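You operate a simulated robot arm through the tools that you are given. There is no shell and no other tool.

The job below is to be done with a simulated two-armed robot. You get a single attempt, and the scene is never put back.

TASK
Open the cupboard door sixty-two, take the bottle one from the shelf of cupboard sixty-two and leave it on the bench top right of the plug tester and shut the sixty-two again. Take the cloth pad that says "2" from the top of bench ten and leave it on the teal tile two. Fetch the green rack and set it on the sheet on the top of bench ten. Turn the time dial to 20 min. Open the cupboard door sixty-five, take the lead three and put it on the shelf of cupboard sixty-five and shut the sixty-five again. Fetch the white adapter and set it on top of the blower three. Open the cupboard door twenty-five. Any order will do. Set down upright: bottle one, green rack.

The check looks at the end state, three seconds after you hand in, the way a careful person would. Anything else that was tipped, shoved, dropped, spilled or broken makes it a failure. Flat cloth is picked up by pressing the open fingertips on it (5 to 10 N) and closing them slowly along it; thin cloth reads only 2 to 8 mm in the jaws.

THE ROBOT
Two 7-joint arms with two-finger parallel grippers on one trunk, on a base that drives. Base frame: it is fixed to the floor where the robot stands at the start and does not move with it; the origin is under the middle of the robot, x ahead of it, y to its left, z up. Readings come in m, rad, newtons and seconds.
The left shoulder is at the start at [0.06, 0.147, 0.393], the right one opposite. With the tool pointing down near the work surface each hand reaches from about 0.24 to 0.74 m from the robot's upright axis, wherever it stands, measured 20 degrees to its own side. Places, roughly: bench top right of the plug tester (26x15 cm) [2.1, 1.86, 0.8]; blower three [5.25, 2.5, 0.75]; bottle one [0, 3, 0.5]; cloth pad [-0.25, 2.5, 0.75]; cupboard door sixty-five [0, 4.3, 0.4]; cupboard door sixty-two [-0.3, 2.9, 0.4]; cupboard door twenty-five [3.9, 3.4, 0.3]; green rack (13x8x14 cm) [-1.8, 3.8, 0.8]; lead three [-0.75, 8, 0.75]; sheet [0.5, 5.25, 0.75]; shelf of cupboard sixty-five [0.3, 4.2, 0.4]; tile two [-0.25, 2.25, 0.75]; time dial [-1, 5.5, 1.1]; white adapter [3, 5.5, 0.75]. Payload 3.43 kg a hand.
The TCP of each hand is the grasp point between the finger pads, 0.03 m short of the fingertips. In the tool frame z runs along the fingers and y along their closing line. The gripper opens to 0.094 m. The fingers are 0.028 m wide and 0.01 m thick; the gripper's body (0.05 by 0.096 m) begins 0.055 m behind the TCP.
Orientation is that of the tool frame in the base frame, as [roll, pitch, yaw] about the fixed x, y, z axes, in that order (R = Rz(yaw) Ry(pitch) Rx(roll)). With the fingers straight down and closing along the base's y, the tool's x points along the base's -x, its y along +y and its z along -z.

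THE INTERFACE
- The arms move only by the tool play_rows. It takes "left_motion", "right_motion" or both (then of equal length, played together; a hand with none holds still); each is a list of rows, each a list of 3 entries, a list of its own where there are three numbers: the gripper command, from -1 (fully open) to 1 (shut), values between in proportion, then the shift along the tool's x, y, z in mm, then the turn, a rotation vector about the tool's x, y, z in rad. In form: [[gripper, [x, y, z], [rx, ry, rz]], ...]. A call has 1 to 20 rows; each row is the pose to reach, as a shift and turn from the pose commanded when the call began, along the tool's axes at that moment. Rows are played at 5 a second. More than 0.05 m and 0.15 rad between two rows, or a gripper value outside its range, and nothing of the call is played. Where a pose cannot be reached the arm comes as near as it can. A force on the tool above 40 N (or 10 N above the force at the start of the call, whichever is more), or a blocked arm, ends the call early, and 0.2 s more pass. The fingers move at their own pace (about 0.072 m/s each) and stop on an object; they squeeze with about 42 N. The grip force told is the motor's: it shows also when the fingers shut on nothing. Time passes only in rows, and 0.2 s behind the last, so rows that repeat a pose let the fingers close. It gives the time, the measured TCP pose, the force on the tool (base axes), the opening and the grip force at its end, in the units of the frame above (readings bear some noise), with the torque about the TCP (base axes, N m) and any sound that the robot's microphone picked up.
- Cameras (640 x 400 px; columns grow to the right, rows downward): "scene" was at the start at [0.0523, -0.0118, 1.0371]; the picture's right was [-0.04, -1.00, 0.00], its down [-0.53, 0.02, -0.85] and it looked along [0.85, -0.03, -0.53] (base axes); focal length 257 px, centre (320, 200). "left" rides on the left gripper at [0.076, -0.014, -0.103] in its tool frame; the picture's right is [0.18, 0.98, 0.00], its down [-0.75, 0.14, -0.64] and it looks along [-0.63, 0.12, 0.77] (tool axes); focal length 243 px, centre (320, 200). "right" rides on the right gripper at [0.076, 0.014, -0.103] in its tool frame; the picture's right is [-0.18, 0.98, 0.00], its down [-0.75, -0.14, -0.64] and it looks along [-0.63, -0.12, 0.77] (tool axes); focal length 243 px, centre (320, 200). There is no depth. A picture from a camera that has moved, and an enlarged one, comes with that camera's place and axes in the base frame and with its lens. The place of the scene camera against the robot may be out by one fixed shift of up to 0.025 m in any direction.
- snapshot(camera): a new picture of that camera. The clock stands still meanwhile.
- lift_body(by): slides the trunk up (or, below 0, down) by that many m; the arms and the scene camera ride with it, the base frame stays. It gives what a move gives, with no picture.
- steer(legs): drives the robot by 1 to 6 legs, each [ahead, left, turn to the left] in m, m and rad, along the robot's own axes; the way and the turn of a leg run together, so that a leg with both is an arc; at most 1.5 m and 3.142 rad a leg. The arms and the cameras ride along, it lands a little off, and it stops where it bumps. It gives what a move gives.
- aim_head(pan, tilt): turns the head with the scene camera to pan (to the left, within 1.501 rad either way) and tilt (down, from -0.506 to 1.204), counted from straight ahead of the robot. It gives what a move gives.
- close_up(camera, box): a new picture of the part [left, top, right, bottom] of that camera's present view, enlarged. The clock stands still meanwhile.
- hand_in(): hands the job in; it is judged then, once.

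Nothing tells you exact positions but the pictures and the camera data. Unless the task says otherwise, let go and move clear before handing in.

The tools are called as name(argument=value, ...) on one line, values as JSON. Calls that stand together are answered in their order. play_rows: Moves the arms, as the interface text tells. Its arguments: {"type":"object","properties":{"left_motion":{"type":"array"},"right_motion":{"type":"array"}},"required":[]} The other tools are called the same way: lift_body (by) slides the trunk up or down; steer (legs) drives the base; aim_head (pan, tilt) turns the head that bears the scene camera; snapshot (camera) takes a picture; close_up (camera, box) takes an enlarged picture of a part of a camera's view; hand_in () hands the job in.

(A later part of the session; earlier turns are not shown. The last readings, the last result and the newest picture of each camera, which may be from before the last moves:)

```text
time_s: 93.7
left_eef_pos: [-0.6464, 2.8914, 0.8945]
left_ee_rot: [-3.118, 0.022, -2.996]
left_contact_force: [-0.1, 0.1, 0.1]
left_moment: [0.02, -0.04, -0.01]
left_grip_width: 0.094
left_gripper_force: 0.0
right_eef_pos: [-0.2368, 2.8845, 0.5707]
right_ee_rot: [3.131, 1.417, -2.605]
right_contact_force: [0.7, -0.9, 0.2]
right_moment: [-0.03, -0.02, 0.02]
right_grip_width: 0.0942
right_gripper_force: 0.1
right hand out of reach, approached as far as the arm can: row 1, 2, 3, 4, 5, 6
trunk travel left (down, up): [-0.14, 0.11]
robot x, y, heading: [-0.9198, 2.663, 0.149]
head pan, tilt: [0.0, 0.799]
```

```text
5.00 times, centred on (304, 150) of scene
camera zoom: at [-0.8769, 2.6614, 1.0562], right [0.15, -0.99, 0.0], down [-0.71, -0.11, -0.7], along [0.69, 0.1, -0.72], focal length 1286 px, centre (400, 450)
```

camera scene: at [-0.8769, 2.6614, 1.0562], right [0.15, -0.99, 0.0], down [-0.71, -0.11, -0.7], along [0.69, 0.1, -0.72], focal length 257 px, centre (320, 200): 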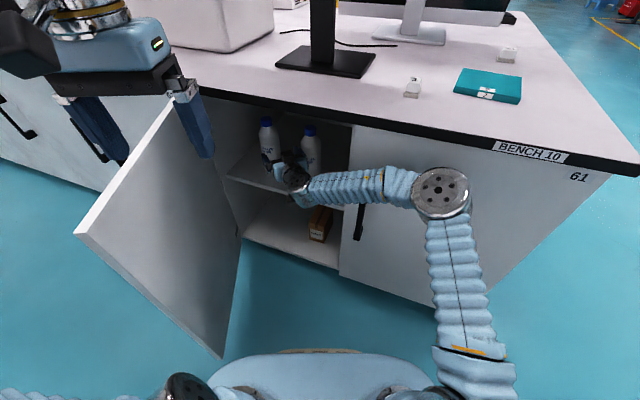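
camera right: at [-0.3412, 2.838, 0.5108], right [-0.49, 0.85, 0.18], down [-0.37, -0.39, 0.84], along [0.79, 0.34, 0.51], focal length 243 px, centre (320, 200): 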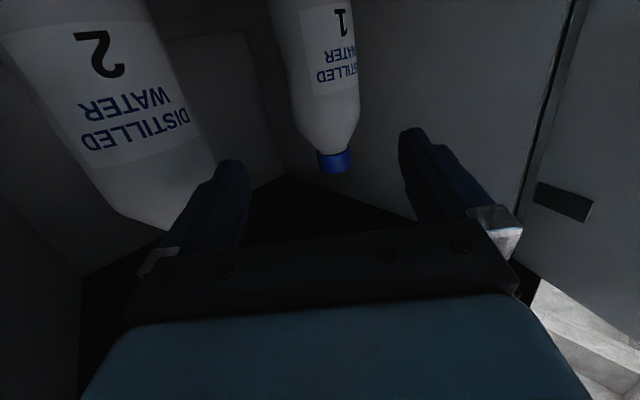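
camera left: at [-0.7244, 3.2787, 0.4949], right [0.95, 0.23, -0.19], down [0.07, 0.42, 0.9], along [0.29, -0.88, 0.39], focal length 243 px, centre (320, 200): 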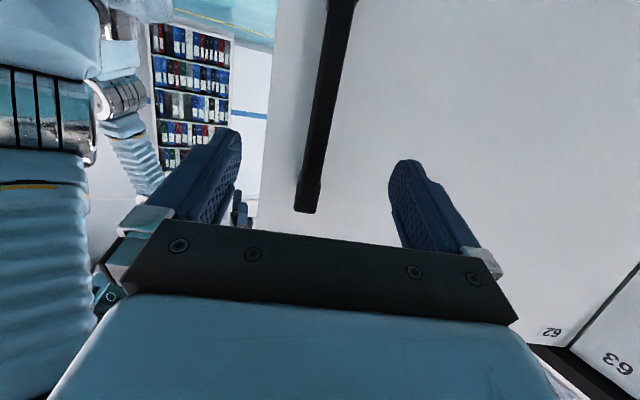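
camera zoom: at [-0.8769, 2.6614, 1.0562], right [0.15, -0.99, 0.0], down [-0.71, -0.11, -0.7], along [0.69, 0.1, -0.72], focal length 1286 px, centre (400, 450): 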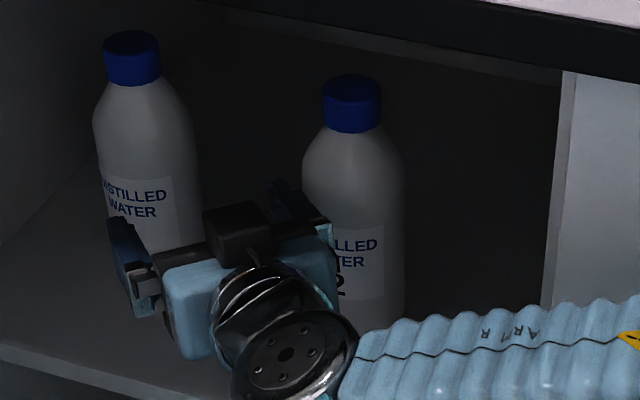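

The right finger is close to bottle 2, so I shift the hand left 15 mm, pitch it down a bit for shelf clearance, and lower it slightly.

play_rows(right_motion=[[-1, [0, 6, 0], [0, 0.12, 0]], [-1, [0, 12, 0], [0, 0.24, 0]], [-1, [0, 16, 0], [0, 0.35, 0]], [-1, [13, 16, 2], [0, 0.35, 0]], [-1, [25, 16, 4], [0, 0.35, 0]], [-1, [25, 16, 4], [0, 0.35, 0]]])

close_up(camera="scene", box=[240, 110, 368, 190])

snapshot(camera="right")

```text
time_s: 95.1
left_eef_pos: [-0.6468, 2.8925, 0.8953]
left_ee_rot: [-3.117, 0.022, -2.995]
left_contact_force: [0.3, 0.4, 0.5]
left_moment: [-0.02, 0.0, 0.0]
left_grip_width: 0.0942
left_gripper_force: 0.2
right_eef_pos: [-0.2475, 2.8986, 0.5447]
right_ee_rot: [3.139, 1.07, -2.596]
right_contact_force: [-0.4, -0.8, 0.4]
right_moment: [0.01, 0.01, -0.01]
right_grip_width: 0.0942
right_gripper_force: 0.0
trunk travel left (down, up): [-0.14, 0.11]
robot x, y, heading: [-0.9195, 2.6621, 0.149]
head pan, tilt: [0.0, 0.799]
```

```text
5.00 times, centred on (304, 150) of scene
camera zoom: at [-0.8769, 2.6615, 1.0562], right [0.15, -0.99, 0.0], down [-0.71, -0.11, -0.7], along [0.69, 0.1, -0.72], focal length 1286 px, centre (400, 450)
```

zoom: 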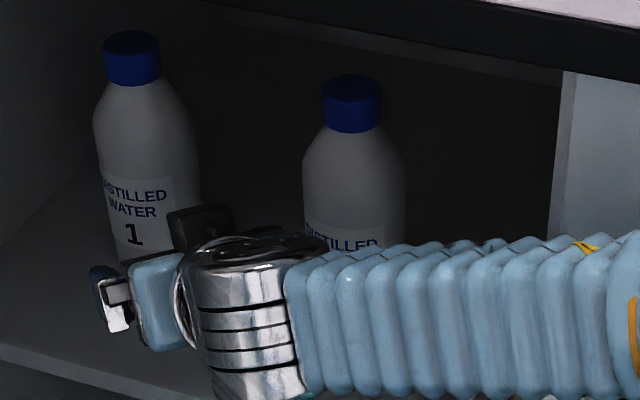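

```text
taken
camera right: at [-0.3633, 2.844, 0.5284], right [-0.44, 0.88, 0.16], down [-0.1, -0.23, 0.97], along [0.89, 0.41, 0.18], focal length 243 px, centre (320, 200)
```

right: 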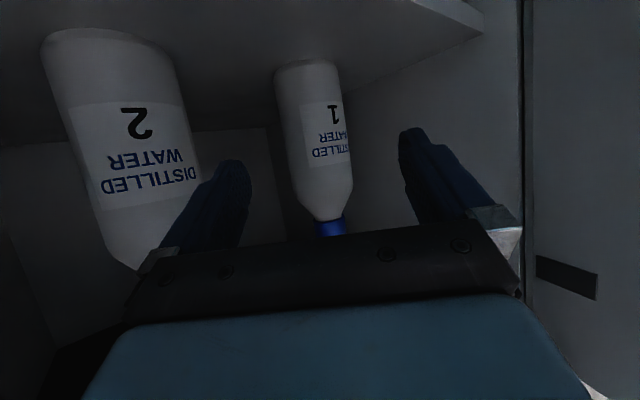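

Now bottle 1 is about 0.125 m ahead horizontally, nearly centred. I advance level and then close.

play_rows(right_motion=[[-1, [-10, -4, 18], [0, 0, 0]], [-1, [-19, -4, 35], [0, 0, 0]], [-1, [-29, -4, 53], [0, 0, 0]], [-1, [-38, -4, 70], [0, 0, 0]], [-1, [-48, -4, 88], [0, 0, 0]], [-1, [-55, -4, 101], [0, 0, 0]], [-1, [-55, -4, 101], [0, 0, 0]]])

snapshot(camera="right")

close_up(camera="scene", box=[240, 110, 368, 190])

```text
time_s: 96.7
left_eef_pos: [-0.6468, 2.8923, 0.8952]
left_ee_rot: [-3.119, 0.023, -2.996]
left_contact_force: [-0.5, -1.8, -0.5]
left_moment: [-0.01, -0.01, -0.01]
left_grip_width: 0.0939
left_gripper_force: 0.0
right_eef_pos: [-0.1482, 2.954, 0.5459]
right_ee_rot: [3.138, 1.07, -2.595]
right_contact_force: [0.2, 0.2, -0.3]
right_moment: [0.02, -0.01, -0.02]
right_grip_width: 0.0941
right_gripper_force: 0.1
trunk travel left (down, up): [-0.14, 0.11]
robot x, y, heading: [-0.9183, 2.6635, 0.145]
head pan, tilt: [0.0, 0.799]
```

```text
taken
camera right: at [-0.2636, 2.9, 0.5284], right [-0.44, 0.88, 0.16], down [-0.1, -0.23, 0.97], along [0.89, 0.41, 0.19], focal length 243 px, centre (320, 200)
```

right: 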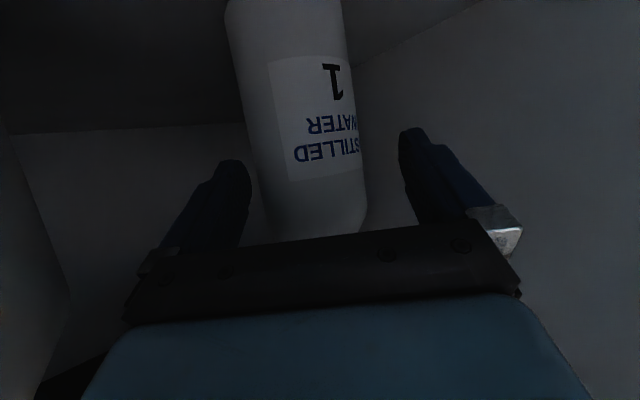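

```text
5.00 times, centred on (304, 150) of scene
camera zoom: at [-0.8768, 2.6615, 1.0562], right [0.15, -0.99, 0.0], down [-0.71, -0.11, -0.7], along [0.69, 0.1, -0.72], focal length 1286 px, centre (400, 450)
```

zoom: 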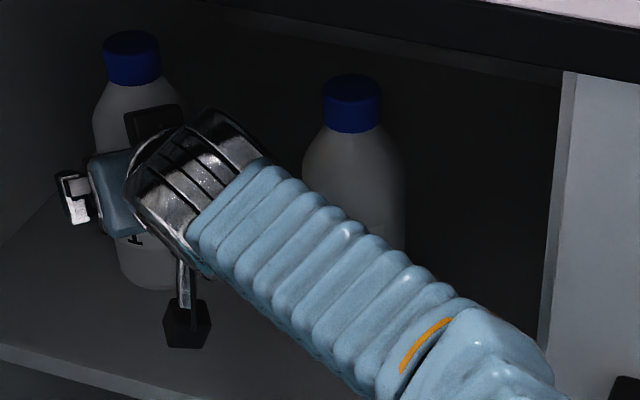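

Bottle 1 is between the fingers but about 3 cm further forward and 6 mm to the right. I adjust and close.

play_rows(right_motion=[[-1, [-5, -3, 9], [0, 0, 0]], [-1, [-10, -5, 18], [0, 0, 0]], [-1, [-13, -6, 24], [0, 0, 0]], [0, [-13, -6, 24], [0, 0, 0]], [1, [-13, -6, 24], [0, 0, 0]], [1, [-13, -6, 24], [0, 0, 0]], [1, [-13, -6, 24], [0, 0, 0]]])

snapshot(camera="right")

close_up(camera="scene", box=[240, 110, 368, 190])

```text
time_s: 98.3
left_eef_pos: [-0.6495, 2.8911, 0.8967]
left_ee_rot: [-3.118, 0.025, -2.997]
left_contact_force: [-0.3, 0.4, -0.4]
left_moment: [-0.01, 0.02, -0.03]
left_grip_width: 0.094
left_gripper_force: 0.1
right_eef_pos: [-0.1412, 2.9511, 0.5441]
right_ee_rot: [3.139, 1.078, -2.592]
right_contact_force: [-2.3, 8.7, 24.1]
right_moment: [0.45, -0.57, 0.35]
right_grip_width: 0.0672
right_gripper_force: 41.4
right hand out of reach, approached as far as the arm can: row 1, 2, 3, 4, 5, 6, 7
trunk travel left (down, up): [-0.14, 0.11]
robot x, y, heading: [-0.922, 2.6615, 0.15]
head pan, tilt: [0.0, 0.799]
```

```text
taken
camera right: at [-0.2573, 2.8961, 0.5268], right [-0.44, 0.88, 0.16], down [-0.1, -0.23, 0.97], along [0.89, 0.41, 0.19], focal length 243 px, centre (320, 200)
```

right: 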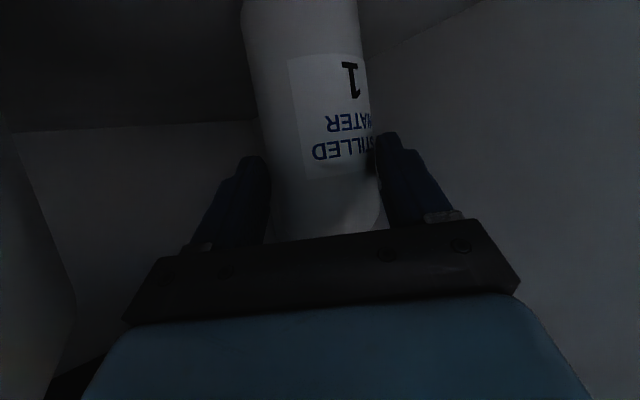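

```text
5.00 times, centred on (304, 150) of scene
camera zoom: at [-0.879, 2.6612, 1.0567], right [0.15, -0.99, 0.0], down [-0.71, -0.11, -0.7], along [0.69, 0.1, -0.72], focal length 1286 px, centre (400, 450)
```

zoom: 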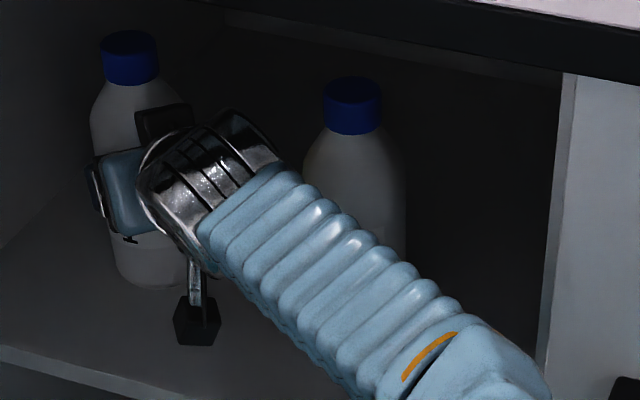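

Bottle 1 is gripped (0.067 m). I lift it straight up with the trunk.

lift_body(by=0.03)

close_up(camera="scene", box=[240, 110, 368, 190])

snapshot(camera="right")

```text
time_s: 99.1
left_eef_pos: [-0.6464, 2.8911, 0.925]
left_ee_rot: [-3.116, 0.021, -2.998]
left_contact_force: [-0.4, 0.1, 0.3]
left_moment: [0.03, 0.0, 0.02]
left_grip_width: 0.0941
left_gripper_force: 0.1
right_eef_pos: [-0.1401, 2.9477, 0.5673]
right_ee_rot: [3.137, 1.066, -2.594]
right_contact_force: [-0.4, 0.0, -4.9]
right_moment: [-0.09, 0.18, 0.01]
right_grip_width: 0.0671
right_gripper_force: 41.5
trunk travel left (down, up): [-0.17, 0.08]
robot x, y, heading: [-0.9173, 2.6634, 0.149]
head pan, tilt: [0.0, 0.799]
```

```text
5.00 times, centred on (304, 150) of scene
camera zoom: at [-0.8763, 2.6616, 1.086], right [0.15, -0.99, 0.0], down [-0.71, -0.11, -0.7], along [0.69, 0.1, -0.72], focal length 1286 px, centre (400, 450)
```

zoom: 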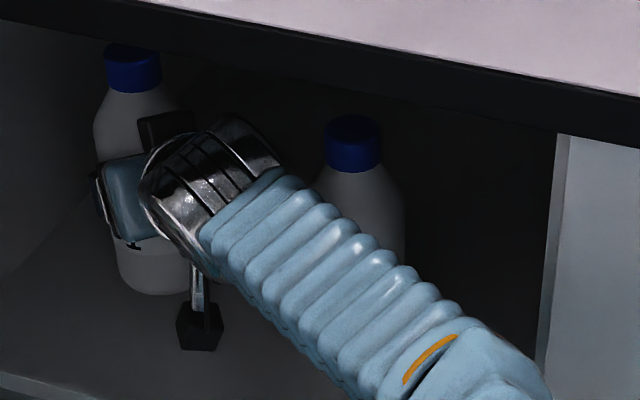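

```text
taken
camera right: at [-0.2561, 2.8944, 0.5502], right [-0.44, 0.89, 0.16], down [-0.09, -0.22, 0.97], along [0.89, 0.41, 0.18], focal length 243 px, centre (320, 200)
```

right: 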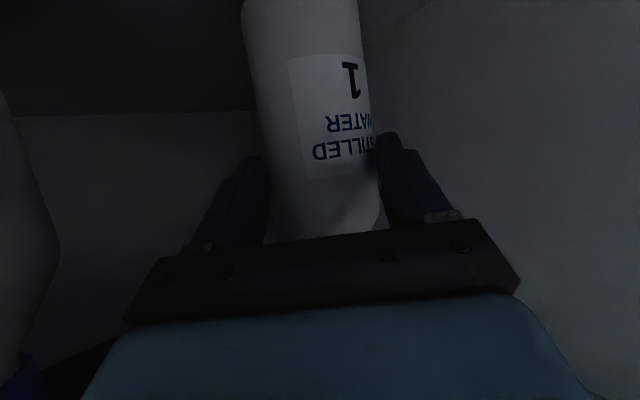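

The bottle is up about 2 cm and weighs about 5 N. I back the base out along the hand's pointing direction.

steer(legs=[[-0.33, -0.14, 0]])

snapshot(camera="scene")

```text
time_s: 101.4
left_eef_pos: [-0.9505, 2.7101, 0.9253]
left_ee_rot: [-3.116, 0.022, -2.995]
left_contact_force: [0.3, 0.4, 0.8]
left_moment: [-0.01, 0.0, 0.0]
left_grip_width: 0.0942
left_gripper_force: 0.0
right_eef_pos: [-0.4429, 2.7666, 0.5693]
right_ee_rot: [3.139, 1.069, -2.594]
right_contact_force: [0.1, 1.2, -4.5]
right_moment: [-0.08, 0.17, 0.02]
right_grip_width: 0.0669
right_gripper_force: 42.0
trunk travel left (down, up): [-0.17, 0.08]
robot x, y, heading: [-1.223, 2.4777, 0.145]
head pan, tilt: [0.0, 0.799]
```

```text
taken
camera scene: at [-1.1795, 2.4784, 1.0862], right [0.15, -0.99, 0.0], down [-0.71, -0.11, -0.7], along [0.69, 0.1, -0.72], focal length 257 px, centre (320, 200)
```

scene: 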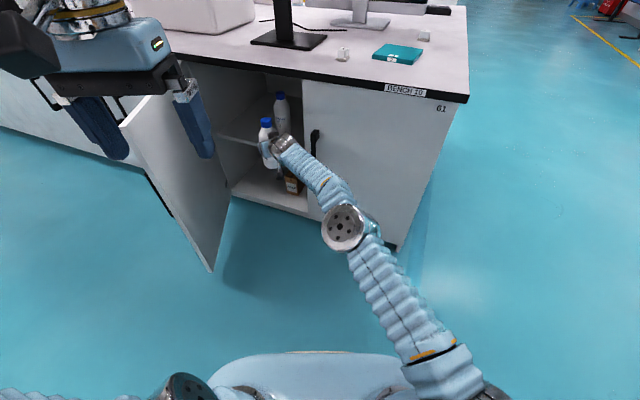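

The bottle is clear of the cupboard. I bring it in front of the robot and higher, keeping it upright.

play_rows(right_motion=[[1, [-2.7, -19, -37], [0.039, 0, 0.021]], [1, [-5.3, -39, -74], [0.078, 0, 0.043]], [1, [-8, -58, -111], [0.117, 0, 0.064]], [1, [-11, -78, -148], [0.156, 0, 0.085]], [1, [-13, -97, -184], [0.195, 0, 0.107]], [1, [-16, -117, -221], [0.234, 0, 0.128]], [1, [-19, -136, -258], [0.273, 0, 0.149]], [1, [-21, -156, -295], [0.312, 0, 0.171]], [1, [-24, -175, -332], [0.351, 0, 0.192]], [1, [-24, -175, -332], [0.351, 0, 0.192]]])

snapshot(camera="scene")

```text
time_s: 103.6
left_eef_pos: [-0.9502, 2.7091, 0.9254]
left_ee_rot: [-3.118, 0.023, -2.995]
left_contact_force: [-0.2, 0.1, -0.1]
left_moment: [-0.01, 0.0, 0.0]
left_grip_width: 0.094
left_gripper_force: 0.1
right_eef_pos: [-0.5947, 2.4679, 0.7502]
right_ee_rot: [3.138, 1.068, -2.995]
right_contact_force: [1.2, 0.4, -5.4]
right_moment: [-0.02, 0.19, 0.03]
right_grip_width: 0.0667
right_gripper_force: 41.8
trunk travel left (down, up): [-0.17, 0.08]
robot x, y, heading: [-1.2237, 2.4812, 0.149]
head pan, tilt: [0.0, 0.799]
```

```text
taken
camera scene: at [-1.1797, 2.4781, 1.0862], right [0.15, -0.99, 0.0], down [-0.71, -0.11, -0.7], along [0.69, 0.1, -0.72], focal length 257 px, centre (320, 200)
```

scene: 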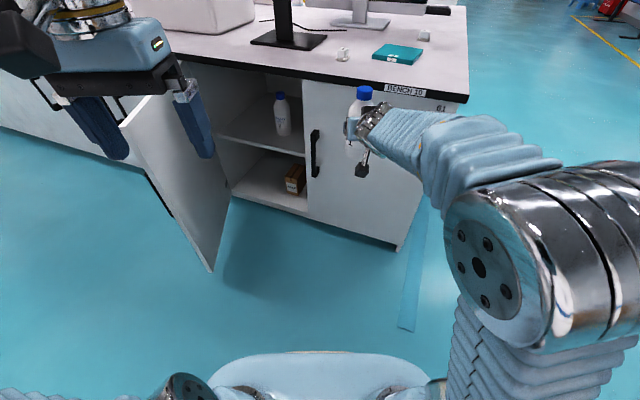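

Bottle 2 is undisturbed. I carry bottle 1 toward bench seven: back off, go right, turn, and drive across in front of bench ten.

lift_body(by=0.08)

steer(legs=[[-0.2, 0, 0], [0, -1.15, 0], [0, 0, -0.149], [1.4, 0, 0], [0.5, 0, 0]])

aim_head(pan=0.3, tilt=0.4)

snapshot(camera="scene")

```text
time_s: 104.7
left_eef_pos: [-0.9504, 2.7078, 1.0054]
left_ee_rot: [-3.12, 0.022, -2.997]
left_contact_force: [0.6, 0.3, -0.1]
left_moment: [0.02, 0.01, 0.0]
left_grip_width: 0.0941
left_gripper_force: 0.1
right_eef_pos: [-0.5934, 2.4673, 0.8305]
right_ee_rot: [3.138, 1.069, -2.993]
right_contact_force: [0.1, 0.4, -5.2]
right_moment: [-0.02, 0.19, -0.03]
right_grip_width: 0.0664
right_gripper_force: 41.9
trunk travel left (down, up): [-0.25, 0.0]
robot x, y, heading: [-1.2229, 2.48, 0.158]
head pan, tilt: [0.0, 0.799]
```

```text
time_s: 121.2
left_eef_pos: [0.8681, 1.4566, 1.0057]
left_ee_rot: [-3.118, 0.022, 3.116]
left_contact_force: [0.1, 1.4, 0.8]
left_moment: [-0.03, 0.01, -0.02]
left_grip_width: 0.094
left_gripper_force: 0.0
right_eef_pos: [1.1782, 1.1577, 0.8289]
right_ee_rot: [3.137, 1.068, 3.117]
right_contact_force: [0.6, -0.6, -4.7]
right_moment: [-0.01, 0.22, -0.01]
right_grip_width: 0.0659
right_gripper_force: 41.6
trunk travel left (down, up): [-0.25, 0.0]
robot x, y, heading: [0.5596, 1.2794, -0.024]
head pan, tilt: [0.0, 0.799]
```

```text
time_s: 122.1
left_eef_pos: [0.8677, 1.4554, 1.0037]
left_ee_rot: [-3.12, 0.024, 3.115]
left_contact_force: [-0.9, 0.3, 0.0]
left_moment: [0.03, 0.0, 0.02]
left_grip_width: 0.0939
left_gripper_force: 0.0
right_eef_pos: [1.1774, 1.1573, 0.8298]
right_ee_rot: [3.139, 1.068, 3.116]
right_contact_force: [0.3, 0.1, -4.8]
right_moment: [0.03, 0.19, -0.04]
right_grip_width: 0.0659
right_gripper_force: 41.6
trunk travel left (down, up): [-0.25, 0.0]
robot x, y, heading: [0.5616, 1.2767, -0.024]
head pan, tilt: [0.3, 0.4]
```

```text
taken
camera scene: at [0.612, 1.2943, 1.2012], right [0.27, -0.96, 0.0], down [-0.38, -0.11, -0.92], along [0.89, 0.25, -0.39], focal length 257 px, centre (320, 200)
```

scene: 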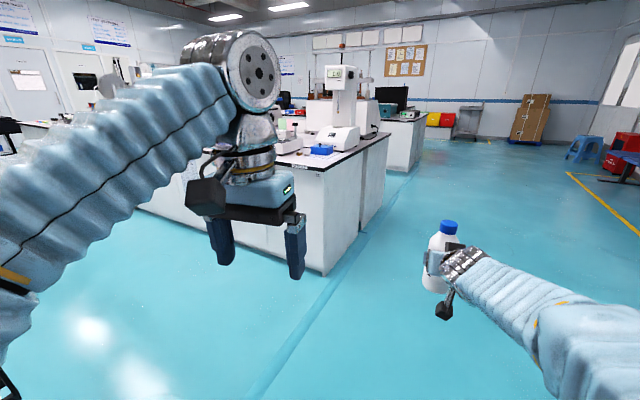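

close_up(camera="scene", box=[180, 60, 420, 210])

steer(legs=[[0.45, 0, 0], [0, 0.25, 0]])

aim_head(pan=-0.1, tilt=0.5)

snapshot(camera="scene")

```text
2.67 times, centred on (300, 135) of scene
camera zoom: at [0.612, 1.2943, 1.2012], right [0.27, -0.96, 0.0], down [-0.38, -0.11, -0.92], along [0.89, 0.25, -0.39], focal length 686 px, centre (373, 373)
```

zoom: 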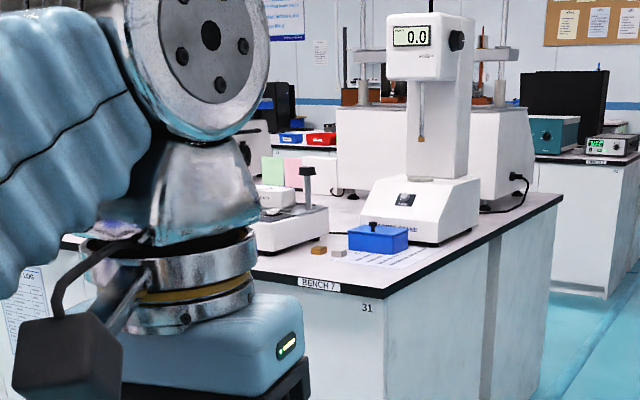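

```text
time_s: 126.2
left_eef_pos: [1.3303, 1.6939, 1.0044]
left_ee_rot: [-3.121, 0.024, 3.113]
left_contact_force: [-0.2, 1.0, -0.5]
left_moment: [0.01, 0.01, 0.0]
left_grip_width: 0.0941
left_gripper_force: 0.0
right_eef_pos: [1.6395, 1.3945, 0.8299]
right_ee_rot: [3.137, 1.068, 3.113]
right_contact_force: [0.4, -0.2, -5.4]
right_moment: [0.04, 0.18, -0.01]
right_grip_width: 0.0658
right_gripper_force: 42.2
trunk travel left (down, up): [-0.25, 0.0]
robot x, y, heading: [1.0201, 1.5168, -0.027]
head pan, tilt: [0.3, 0.4]
```

```text
time_s: 127.1
left_eef_pos: [1.331, 1.6943, 1.0059]
left_ee_rot: [-3.119, 0.023, 3.112]
left_contact_force: [0.2, 0.5, 0.3]
left_moment: [0.0, 0.02, -0.01]
left_grip_width: 0.094
left_gripper_force: 0.1
right_eef_pos: [1.6387, 1.394, 0.8298]
right_ee_rot: [3.138, 1.066, 3.113]
right_contact_force: [-0.7, -0.8, -5.5]
right_moment: [-0.03, 0.18, 0.01]
right_grip_width: 0.0657
right_gripper_force: 41.7
trunk travel left (down, up): [-0.25, 0.0]
robot x, y, heading: [1.0229, 1.5136, -0.023]
head pan, tilt: [-0.099, 0.499]
```

```text
taken
camera scene: at [1.0752, 1.4965, 1.1922], right [-0.12, -0.99, 0.0], down [-0.48, 0.06, -0.88], along [0.87, -0.11, -0.48], focal length 257 px, centre (320, 200)
```

scene: 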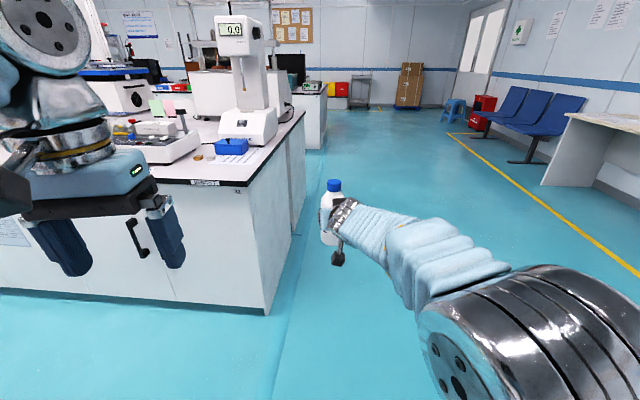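

close_up(camera="scene", box=[80, 60, 320, 210])

close_up(camera="scene", box=[100, 100, 260, 200])

```text
2.67 times, centred on (200, 135) of scene
camera zoom: at [1.0752, 1.4965, 1.1922], right [-0.12, -0.99, 0.0], down [-0.48, 0.06, -0.88], along [0.87, -0.11, -0.48], focal length 686 px, centre (640, 373)
```

zoom: 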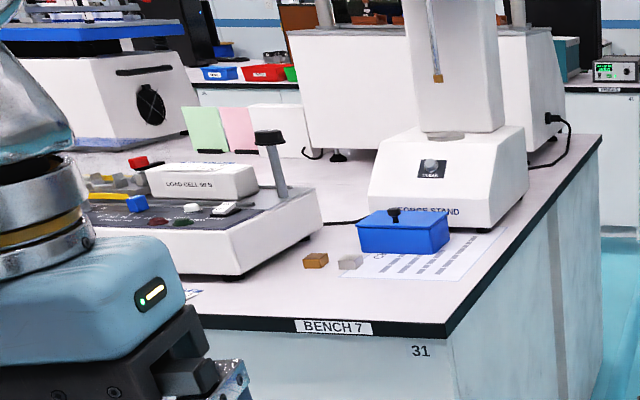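

```text
4.00 times, centred on (180, 150) of scene
camera zoom: at [1.0752, 1.4965, 1.1922], right [-0.12, -0.99, 0.0], down [-0.48, 0.06, -0.88], along [0.87, -0.11, -0.48], focal length 1029 px, centre (880, 400)
```

zoom: 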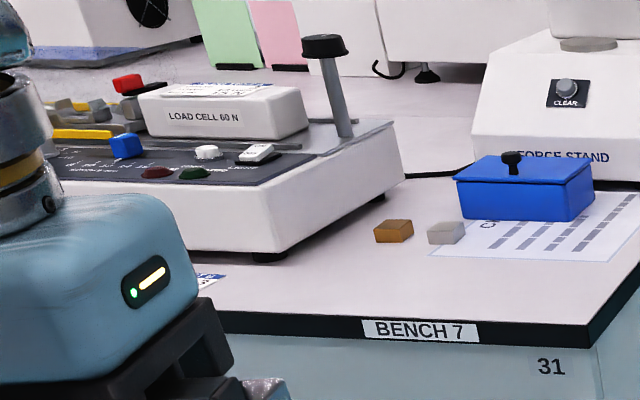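

The plug tester is the white "load cell 60 N" device; the free strip to its right is around (2.1, 1.86). I raise the bottle and drive into position.

play_rows(right_motion=[[1, [-38, 0, -21], [0, 0, 0]], [1, [-76, 0, -42], [0, 0, 0]], [1, [-114, 0, -63], [0, 0, 0]], [1, [-114, 0, -63], [0, 0, 0]]])

steer(legs=[[0, 0.53, -0.077], [0.35, 0, 0]])

aim_head(pan=0.0, tilt=0.6)

snapshot(camera="scene")

snapshot(camera="right")

```text
time_s: 128.1
left_eef_pos: [1.3306, 1.6943, 1.0058]
left_ee_rot: [-3.119, 0.022, 3.112]
left_contact_force: [-0.1, -0.7, -0.1]
left_moment: [0.02, 0.0, 0.02]
left_grip_width: 0.0941
left_gripper_force: 0.1
right_eef_pos: [1.6388, 1.3933, 0.9572]
right_ee_rot: [3.14, 1.067, 3.114]
right_contact_force: [-0.6, -0.6, -5.1]
right_moment: [0.01, 0.24, -0.05]
right_grip_width: 0.0658
right_gripper_force: 42.2
trunk travel left (down, up): [-0.25, 0.0]
robot x, y, heading: [1.0212, 1.5155, -0.029]
head pan, tilt: [-0.099, 0.499]
```

```text
time_s: 133.1
left_eef_pos: [1.73, 2.1614, 1.0046]
left_ee_rot: [-3.118, 0.022, 3.039]
left_contact_force: [-1.1, -0.1, -0.5]
left_moment: [0.03, 0.02, 0.0]
left_grip_width: 0.0939
left_gripper_force: 0.1
right_eef_pos: [2.0157, 1.8391, 0.9572]
right_ee_rot: [3.139, 1.069, 3.039]
right_contact_force: [-0.3, 0.1, -5.4]
right_moment: [0.02, 0.23, 0.01]
right_grip_width: 0.0655
right_gripper_force: 42.0
trunk travel left (down, up): [-0.25, 0.0]
robot x, y, heading: [1.4102, 2.0051, -0.098]
head pan, tilt: [-0.099, 0.499]
```

```text
time_s: 133.7
left_eef_pos: [1.7306, 2.1611, 1.0041]
left_ee_rot: [-3.119, 0.023, 3.037]
left_contact_force: [-0.3, 0.4, -0.5]
left_moment: [-0.02, -0.02, 0.01]
left_grip_width: 0.0938
left_gripper_force: 0.0
right_eef_pos: [2.0141, 1.8366, 0.9573]
right_ee_rot: [3.14, 1.068, 3.041]
right_contact_force: [0.8, -0.3, -5.0]
right_moment: [0.01, 0.2, 0.02]
right_grip_width: 0.0655
right_gripper_force: 42.4
trunk travel left (down, up): [-0.25, 0.0]
robot x, y, heading: [1.4072, 2.0077, -0.101]
head pan, tilt: [0.0, 0.6]
```

```text
taken
camera scene: at [1.4606, 1.9916, 1.1831], right [-0.1, -0.99, 0.0], down [-0.56, 0.06, -0.83], along [0.82, -0.08, -0.56], focal length 257 px, centre (320, 200)
```

scene: 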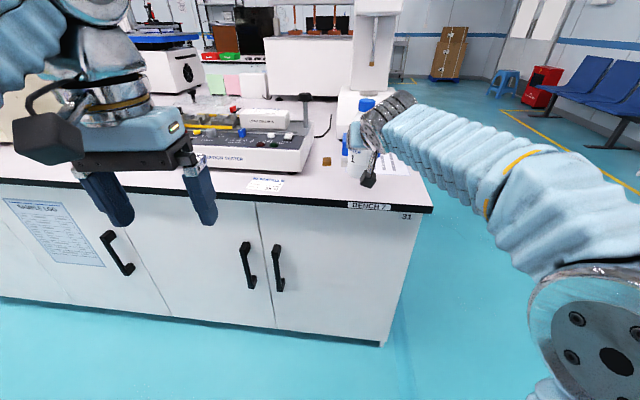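

```text
taken
camera right: at [1.8893, 1.8652, 0.9399], right [0.19, 0.97, 0.16], down [-0.21, -0.12, 0.97], along [0.96, -0.22, 0.18], focal length 243 px, centre (320, 200)
```

right: 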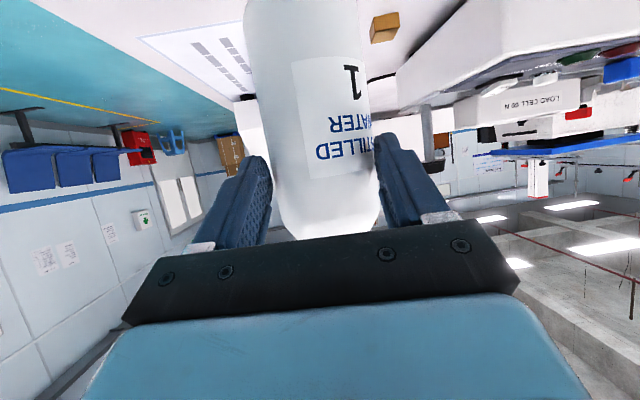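

close_up(camera="scene", box=[190, 80, 430, 230])

```text
2.67 times, centred on (310, 155) of scene
camera zoom: at [1.4606, 1.9916, 1.1831], right [-0.1, -0.99, 0.0], down [-0.56, 0.06, -0.83], along [0.82, -0.08, -0.56], focal length 686 px, centre (347, 320)
```

zoom: 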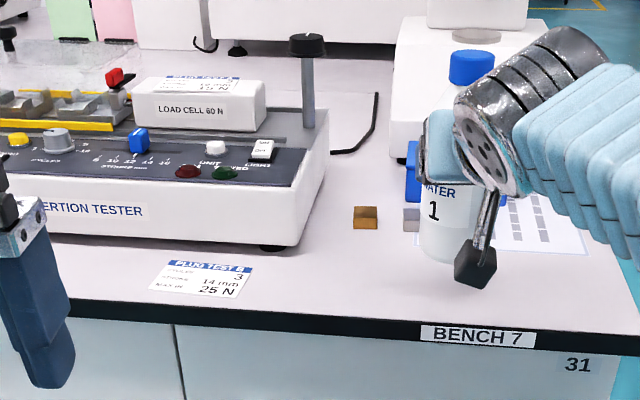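

The strip right of the insertion (plug) tester is clear at (2.10, 1.865). I move the bottle over it and start down.

play_rows(right_motion=[[1, [-13, 12, 24], [0, 0, 0]], [1, [-27, 24, 48], [0, 0, 0]], [1, [-40, 36.5, 72.7], [0, 0, 0]], [1, [-22.5, 36.5, 82.3], [0, 0, 0]], [1, [-5, 36.5, 92], [0, 0, 0]], [1, [-5, 36.5, 92], [0, 0, 0]]])

close_up(camera="scene", box=[230, 80, 430, 205])

snapshot(camera="right")

```text
time_s: 135.1
left_eef_pos: [1.7308, 2.1623, 1.005]
left_ee_rot: [-3.12, 0.024, 3.037]
left_contact_force: [-0.4, 0.0, 0.4]
left_moment: [-0.02, 0.03, 0.03]
left_grip_width: 0.0936
left_gripper_force: 0.1
right_eef_pos: [2.1021, 1.8656, 0.9173]
right_ee_rot: [3.14, 1.069, 3.042]
right_contact_force: [-0.3, -0.5, -5.1]
right_moment: [0.02, 0.2, -0.03]
right_grip_width: 0.0651
right_gripper_force: 41.9
trunk travel left (down, up): [-0.25, 0.0]
robot x, y, heading: [1.4105, 2.0082, -0.094]
head pan, tilt: [0.0, 0.6]
```

```text
3.20 times, centred on (330, 142) of scene
camera zoom: at [1.4607, 1.9917, 1.183], right [-0.1, -0.99, 0.0], down [-0.56, 0.06, -0.82], along [0.82, -0.08, -0.57], focal length 823 px, centre (288, 384)
```

zoom: 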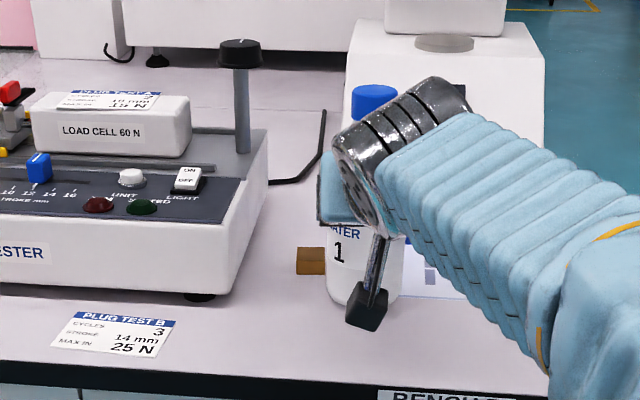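

```text
taken
camera right: at [1.9764, 1.8923, 0.9001], right [0.19, 0.97, 0.16], down [-0.21, -0.12, 0.97], along [0.96, -0.21, 0.18], focal length 243 px, centre (320, 200)
```

right: 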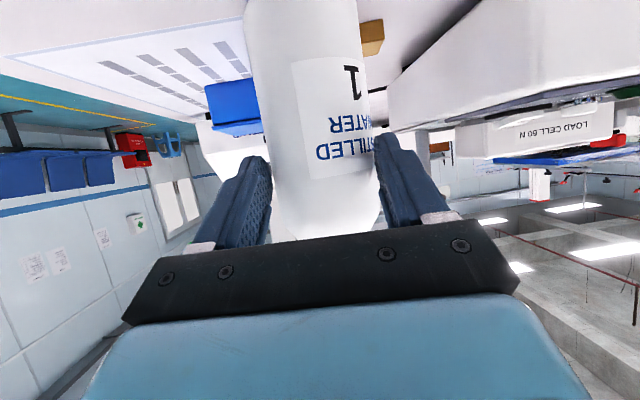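

play_rows(right_motion=[[1, [4.4, 0, 2.4], [0, 0, 0]], [1, [8.8, 0, 4.8], [0, 0, 0]], [1, [13.1, 0, 7.2], [0, 0, 0]], [1, [13.1, 0, 7.2], [0, 0, 0]]])

close_up(camera="scene", box=[280, 110, 408, 190])

```text
time_s: 136.1
left_eef_pos: [1.7303, 2.1599, 1.0055]
left_ee_rot: [-3.118, 0.022, 3.037]
left_contact_force: [0.5, -0.2, -0.2]
left_moment: [-0.01, 0.01, 0.01]
left_grip_width: 0.0939
left_gripper_force: 0.0
right_eef_pos: [2.1009, 1.8647, 0.9037]
right_ee_rot: [3.138, 1.072, 3.041]
right_contact_force: [3.9, -1.1, 5.9]
right_moment: [-0.3, -0.93, -0.03]
right_grip_width: 0.0655
right_gripper_force: 42.1
trunk travel left (down, up): [-0.25, 0.0]
robot x, y, heading: [1.4086, 2.004, -0.098]
head pan, tilt: [0.0, 0.6]
```

```text
5.00 times, centred on (344, 150) of scene
camera zoom: at [1.46, 1.9918, 1.1833], right [-0.1, -0.99, 0.0], down [-0.56, 0.06, -0.83], along [0.82, -0.08, -0.56], focal length 1286 px, centre (200, 450)
```

zoom: 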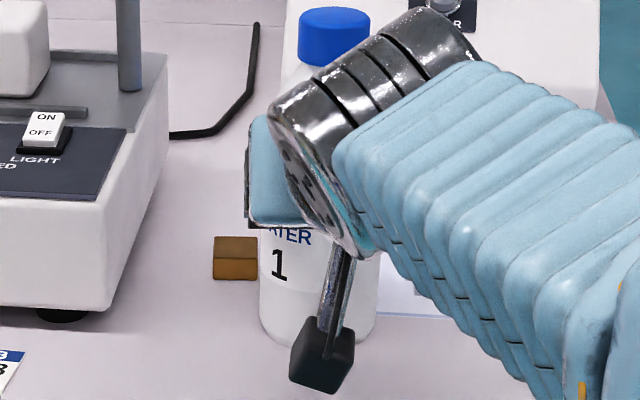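

The bottle touches the bench top (force reversed). I lower 1 mm more and open the fingers.

play_rows(right_motion=[[1, [1, 0, 0.5], [0, 0, 0]], [0.2, [1, 0, 0.5], [0, 0, 0]], [-0.4, [1, 0, 0.5], [0, 0, 0]], [-1, [1, 0, 0.5], [0, 0, 0]], [-1, [1, 0, 0.5], [0, 0, 0]], [-1, [1, 0, 0.5], [0, 0, 0]]])

snapshot(camera="right")

close_up(camera="scene", box=[280, 110, 408, 190])

```text
time_s: 137.5
left_eef_pos: [1.7316, 2.1623, 1.0048]
left_ee_rot: [-3.119, 0.023, 3.037]
left_contact_force: [-0.5, -0.3, 0.3]
left_moment: [0.01, -0.03, -0.02]
left_grip_width: 0.0942
left_gripper_force: 0.1
right_eef_pos: [2.0997, 1.8658, 0.902]
right_ee_rot: [3.14, 1.067, 3.041]
right_contact_force: [0.8, 0.5, 0.6]
right_moment: [-0.04, -0.02, 0.03]
right_grip_width: 0.0938
right_gripper_force: 0.1
trunk travel left (down, up): [-0.25, 0.0]
robot x, y, heading: [1.4109, 2.0052, -0.106]
head pan, tilt: [0.0, 0.6]
```

```text
taken
camera right: at [1.9749, 1.8921, 0.8847], right [0.19, 0.97, 0.16], down [-0.21, -0.12, 0.97], along [0.96, -0.21, 0.18], focal length 243 px, centre (320, 200)
```

right: 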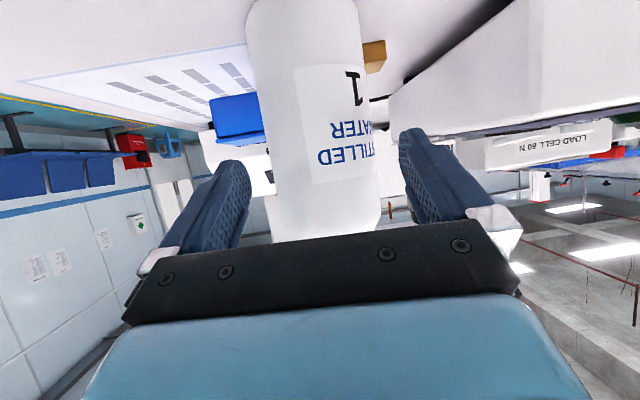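

```text
5.00 times, centred on (344, 150) of scene
camera zoom: at [1.4602, 1.9918, 1.1831], right [-0.1, -0.99, 0.0], down [-0.56, 0.06, -0.82], along [0.82, -0.08, -0.57], focal length 1286 px, centre (200, 450)
```

zoom: 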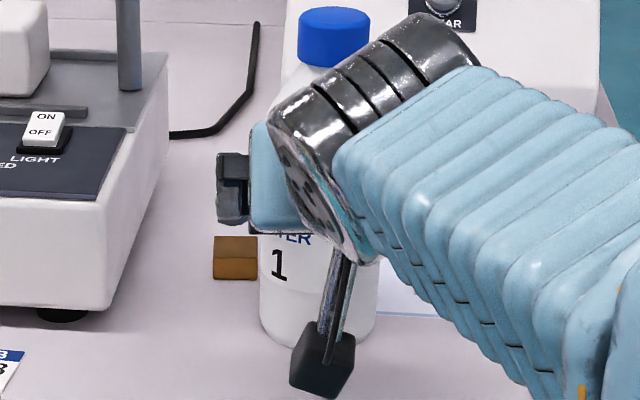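

The bottle stands free. I withdraw the hand straight back and check.

play_rows(right_motion=[[-1, [14, 0, -26], [0, 0, 0]], [-1, [29, 0, -53], [0, 0, 0]], [-1, [43, 0, -79], [0, 0, 0]], [-1, [43, 0, -79], [0, 0, 0]]])

steer(legs=[[-0.25, 0, 0]])

aim_head(pan=-0.1, tilt=0.5)

snapshot(camera="scene")

```text
time_s: 138.5
left_eef_pos: [1.7303, 2.1615, 1.0053]
left_ee_rot: [-3.118, 0.022, 3.037]
left_contact_force: [0.8, 0.6, -0.4]
left_moment: [0.0, -0.01, -0.01]
left_grip_width: 0.0941
left_gripper_force: 0.0
right_eef_pos: [2.0136, 1.8759, 0.9019]
right_ee_rot: [3.138, 1.066, 3.038]
right_contact_force: [-0.4, -0.5, 0.4]
right_moment: [-0.01, 0.01, 0.0]
right_grip_width: 0.0941
right_gripper_force: 0.0
trunk travel left (down, up): [-0.25, 0.0]
robot x, y, heading: [1.4107, 2.0073, -0.096]
head pan, tilt: [0.0, 0.6]
```

```text
time_s: 140.3
left_eef_pos: [1.4788, 2.1861, 1.0053]
left_ee_rot: [-3.117, 0.023, 3.04]
left_contact_force: [-0.1, 1.2, -0.2]
left_moment: [-0.02, 0.02, -0.03]
left_grip_width: 0.0942
left_gripper_force: 0.0
right_eef_pos: [1.7624, 1.9024, 0.901]
right_ee_rot: [3.14, 1.068, 3.042]
right_contact_force: [0.2, -0.2, -0.4]
right_moment: [0.03, -0.04, 0.01]
right_grip_width: 0.0939
right_gripper_force: 0.2
trunk travel left (down, up): [-0.25, 0.0]
robot x, y, heading: [1.1565, 2.0298, -0.09]
head pan, tilt: [0.0, 0.6]
```

```text
time_s: 141.0
left_eef_pos: [1.4793, 2.1866, 1.0051]
left_ee_rot: [-3.12, 0.023, 3.039]
left_contact_force: [-0.7, 0.0, -0.5]
left_moment: [0.0, 0.0, 0.01]
left_grip_width: 0.0943
left_gripper_force: 0.0
right_eef_pos: [1.7618, 1.9021, 0.9015]
right_ee_rot: [3.14, 1.067, 3.04]
right_contact_force: [0.4, -0.4, 0.4]
right_moment: [0.04, -0.01, -0.03]
right_grip_width: 0.0938
right_gripper_force: 0.2
trunk travel left (down, up): [-0.25, 0.0]
robot x, y, heading: [1.157, 2.0322, -0.093]
head pan, tilt: [-0.099, 0.499]
```

```text
taken
camera scene: at [1.2098, 2.0078, 1.1921], right [-0.2, -0.98, 0.0], down [-0.47, 0.09, -0.88], along [0.86, -0.17, -0.48], focal length 257 px, centre (320, 200)
```

scene: 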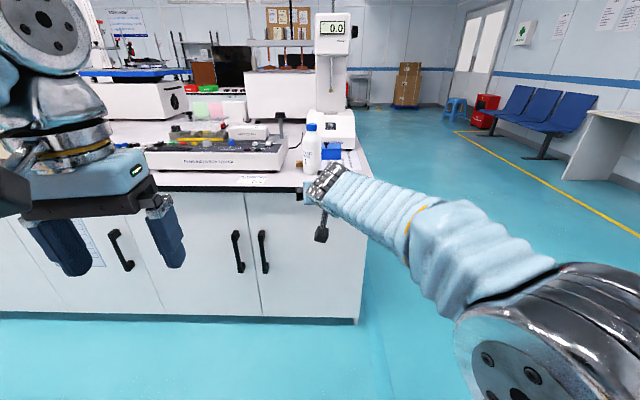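

Bottle 1 stands upright on the strip. Next is pad "2": I drive around to bench ten's near end, facing it, to use the right hand.

steer(legs=[[0, -0.85, 0], [0, 0, 1.443], [0.1, 1.4, 0]])

aim_head(pan=0.0, tilt=0.6)

snapshot(camera="scene")

```text
time_s: 155.6
left_eef_pos: [-0.313, 2.0034, 1.0057]
left_ee_rot: [-3.119, 0.021, -1.889]
left_contact_force: [-0.2, 0.2, 0.4]
left_moment: [-0.01, 0.03, -0.03]
left_grip_width: 0.094
left_gripper_force: 0.1
right_eef_pos: [0.0275, 2.2197, 0.9002]
right_ee_rot: [3.14, 1.067, -1.885]
right_contact_force: [-0.4, -0.4, -0.2]
right_moment: [-0.02, -0.01, 0.03]
right_grip_width: 0.094
right_gripper_force: 0.1
trunk travel left (down, up): [-0.25, 0.0]
robot x, y, heading: [-0.2323, 1.6588, 1.257]
head pan, tilt: [-0.099, 0.499]
```

```text
time_s: 156.3
left_eef_pos: [-0.3139, 2.0036, 1.0037]
left_ee_rot: [-3.118, 0.022, -1.887]
left_contact_force: [0.3, 0.3, 0.1]
left_moment: [0.02, 0.02, -0.01]
left_grip_width: 0.094
left_gripper_force: 0.1
right_eef_pos: [0.025, 2.2201, 0.9011]
right_ee_rot: [3.14, 1.068, -1.883]
right_contact_force: [-0.4, 0.0, -0.8]
right_moment: [0.01, 0.01, -0.01]
right_grip_width: 0.0941
right_gripper_force: 0.2
trunk travel left (down, up): [-0.25, 0.0]
robot x, y, heading: [-0.23, 1.6593, 1.259]
head pan, tilt: [0.0, 0.6]
```

```text
taken
camera scene: at [-0.2185, 1.7041, 1.1831], right [0.95, -0.31, 0.0], down [-0.17, -0.54, -0.83], along [0.26, 0.78, -0.56], focal length 257 px, centre (320, 200)
```

scene: 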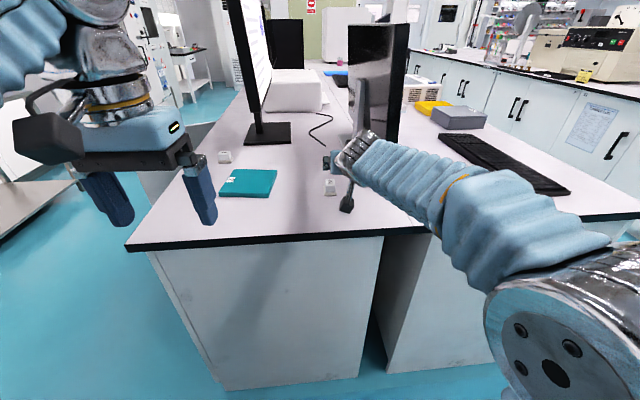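

The right hand is nearly above pad "2" already. I pitch it down for a top view with its camera.

play_rows(right_motion=[[-1, [-10, 0, -6], [0, 0.14, 0]], [-1, [-20, 0, -12], [0, 0.28, 0]], [-1, [-20, 0, -12], [0, 0.42, 0]], [-1, [-20, 0, -12], [0, 0.55, 0]], [-1, [-20, 0, -12], [0, 0.65, 0]], [-1, [-20, 0, -12], [0, 0.65, 0]]])

snapshot(camera="right")

close_up(camera="scene", box=[190, 120, 420, 264])

```text
time_s: 157.7
left_eef_pos: [-0.312, 2.0033, 1.0048]
left_ee_rot: [-3.118, 0.022, -1.888]
left_contact_force: [-0.5, 0.2, -0.1]
left_moment: [0.0, -0.01, 0.01]
left_grip_width: 0.0944
left_gripper_force: 0.2
right_eef_pos: [0.0252, 2.2197, 0.9238]
right_ee_rot: [3.14, 0.415, -1.885]
right_contact_force: [-0.1, -0.8, 0.1]
right_moment: [0.01, 0.05, 0.02]
right_grip_width: 0.0941
right_gripper_force: 0.0
trunk travel left (down, up): [-0.25, 0.0]
robot x, y, heading: [-0.2273, 1.6573, 1.254]
head pan, tilt: [0.0, 0.6]
```

```text
taken
camera right: at [-0.0229, 2.1182, 0.9878], right [-0.88, 0.46, 0.08], down [0.27, 0.36, 0.89], along [0.38, 0.81, -0.45], focal length 243 px, centre (320, 200)
```

right: 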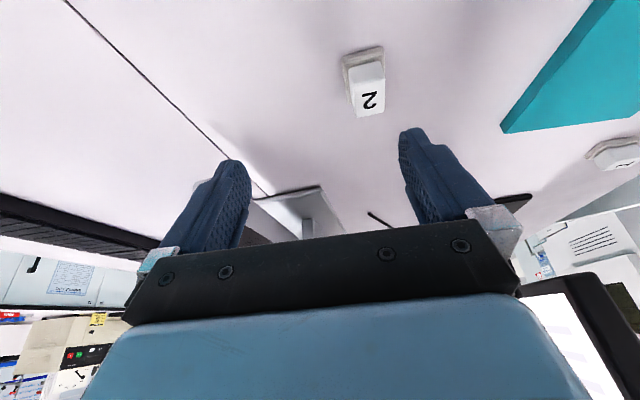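

```text
2.78 times, centred on (305, 192) of scene
camera zoom: at [-0.2185, 1.7042, 1.1831], right [0.95, -0.31, 0.0], down [-0.17, -0.54, -0.82], along [0.25, 0.78, -0.57], focal length 714 px, centre (362, 222)
```

zoom: 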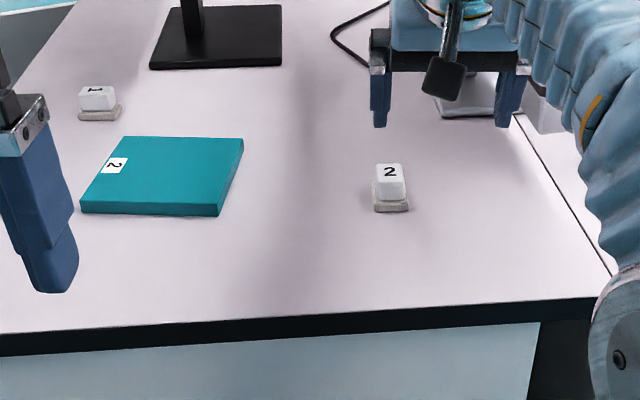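

Pad "2" is at about (-0.006, 2.26), its narrow side aligned with the closing line. I move over it and down partway.

play_rows(right_motion=[[-1, [-9, 21, 4], [0, 0, 0]], [-1, [-19, 42, 8], [0, 0, 0]], [-1, [-6, 42, 37], [0, 0, 0]], [-1, [7, 42, 67], [0, 0, 0]], [-1, [7, 42, 67], [0, 0, 0]]])

snapshot(camera="right")

close_up(camera="scene", box=[250, 140, 400, 234])

```text
time_s: 158.9
left_eef_pos: [-0.313, 2.0039, 1.0053]
left_ee_rot: [-3.119, 0.022, -1.888]
left_contact_force: [-0.2, -0.4, -0.7]
left_moment: [-0.01, 0.01, -0.01]
left_grip_width: 0.0938
left_gripper_force: 0.2
right_eef_pos: [-0.0078, 2.2527, 0.8595]
right_ee_rot: [3.141, 0.419, -1.885]
right_contact_force: [-0.3, 0.7, 0.1]
right_moment: [0.0, -0.01, 0.01]
right_grip_width: 0.0941
right_gripper_force: 0.0
right hand out of reach, approached as far as the arm can: row 2
trunk travel left (down, up): [-0.25, 0.0]
robot x, y, heading: [-0.231, 1.6561, 1.252]
head pan, tilt: [0.0, 0.6]
```

```text
taken
camera right: at [-0.057, 2.1515, 0.923], right [-0.88, 0.46, 0.08], down [0.27, 0.36, 0.89], along [0.39, 0.81, -0.44], focal length 243 px, centre (320, 200)
```

right: 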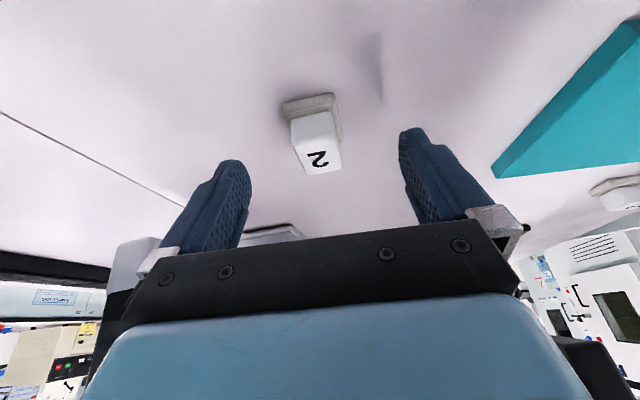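

```text
4.26 times, centred on (325, 187) of scene
camera zoom: at [-0.2185, 1.7041, 1.1831], right [0.95, -0.31, 0.0], down [-0.17, -0.54, -0.82], along [0.25, 0.78, -0.57], focal length 1095 px, centre (299, 255)
```

zoom: 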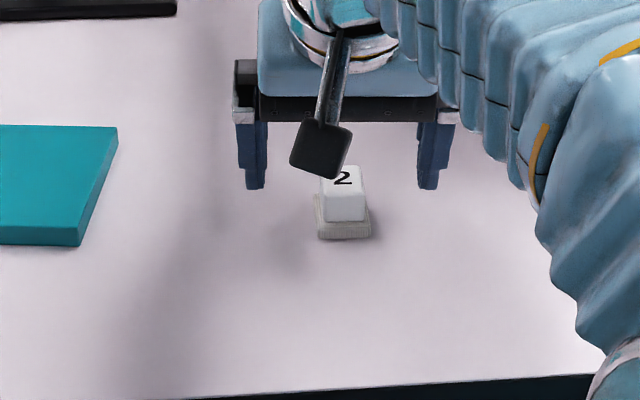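

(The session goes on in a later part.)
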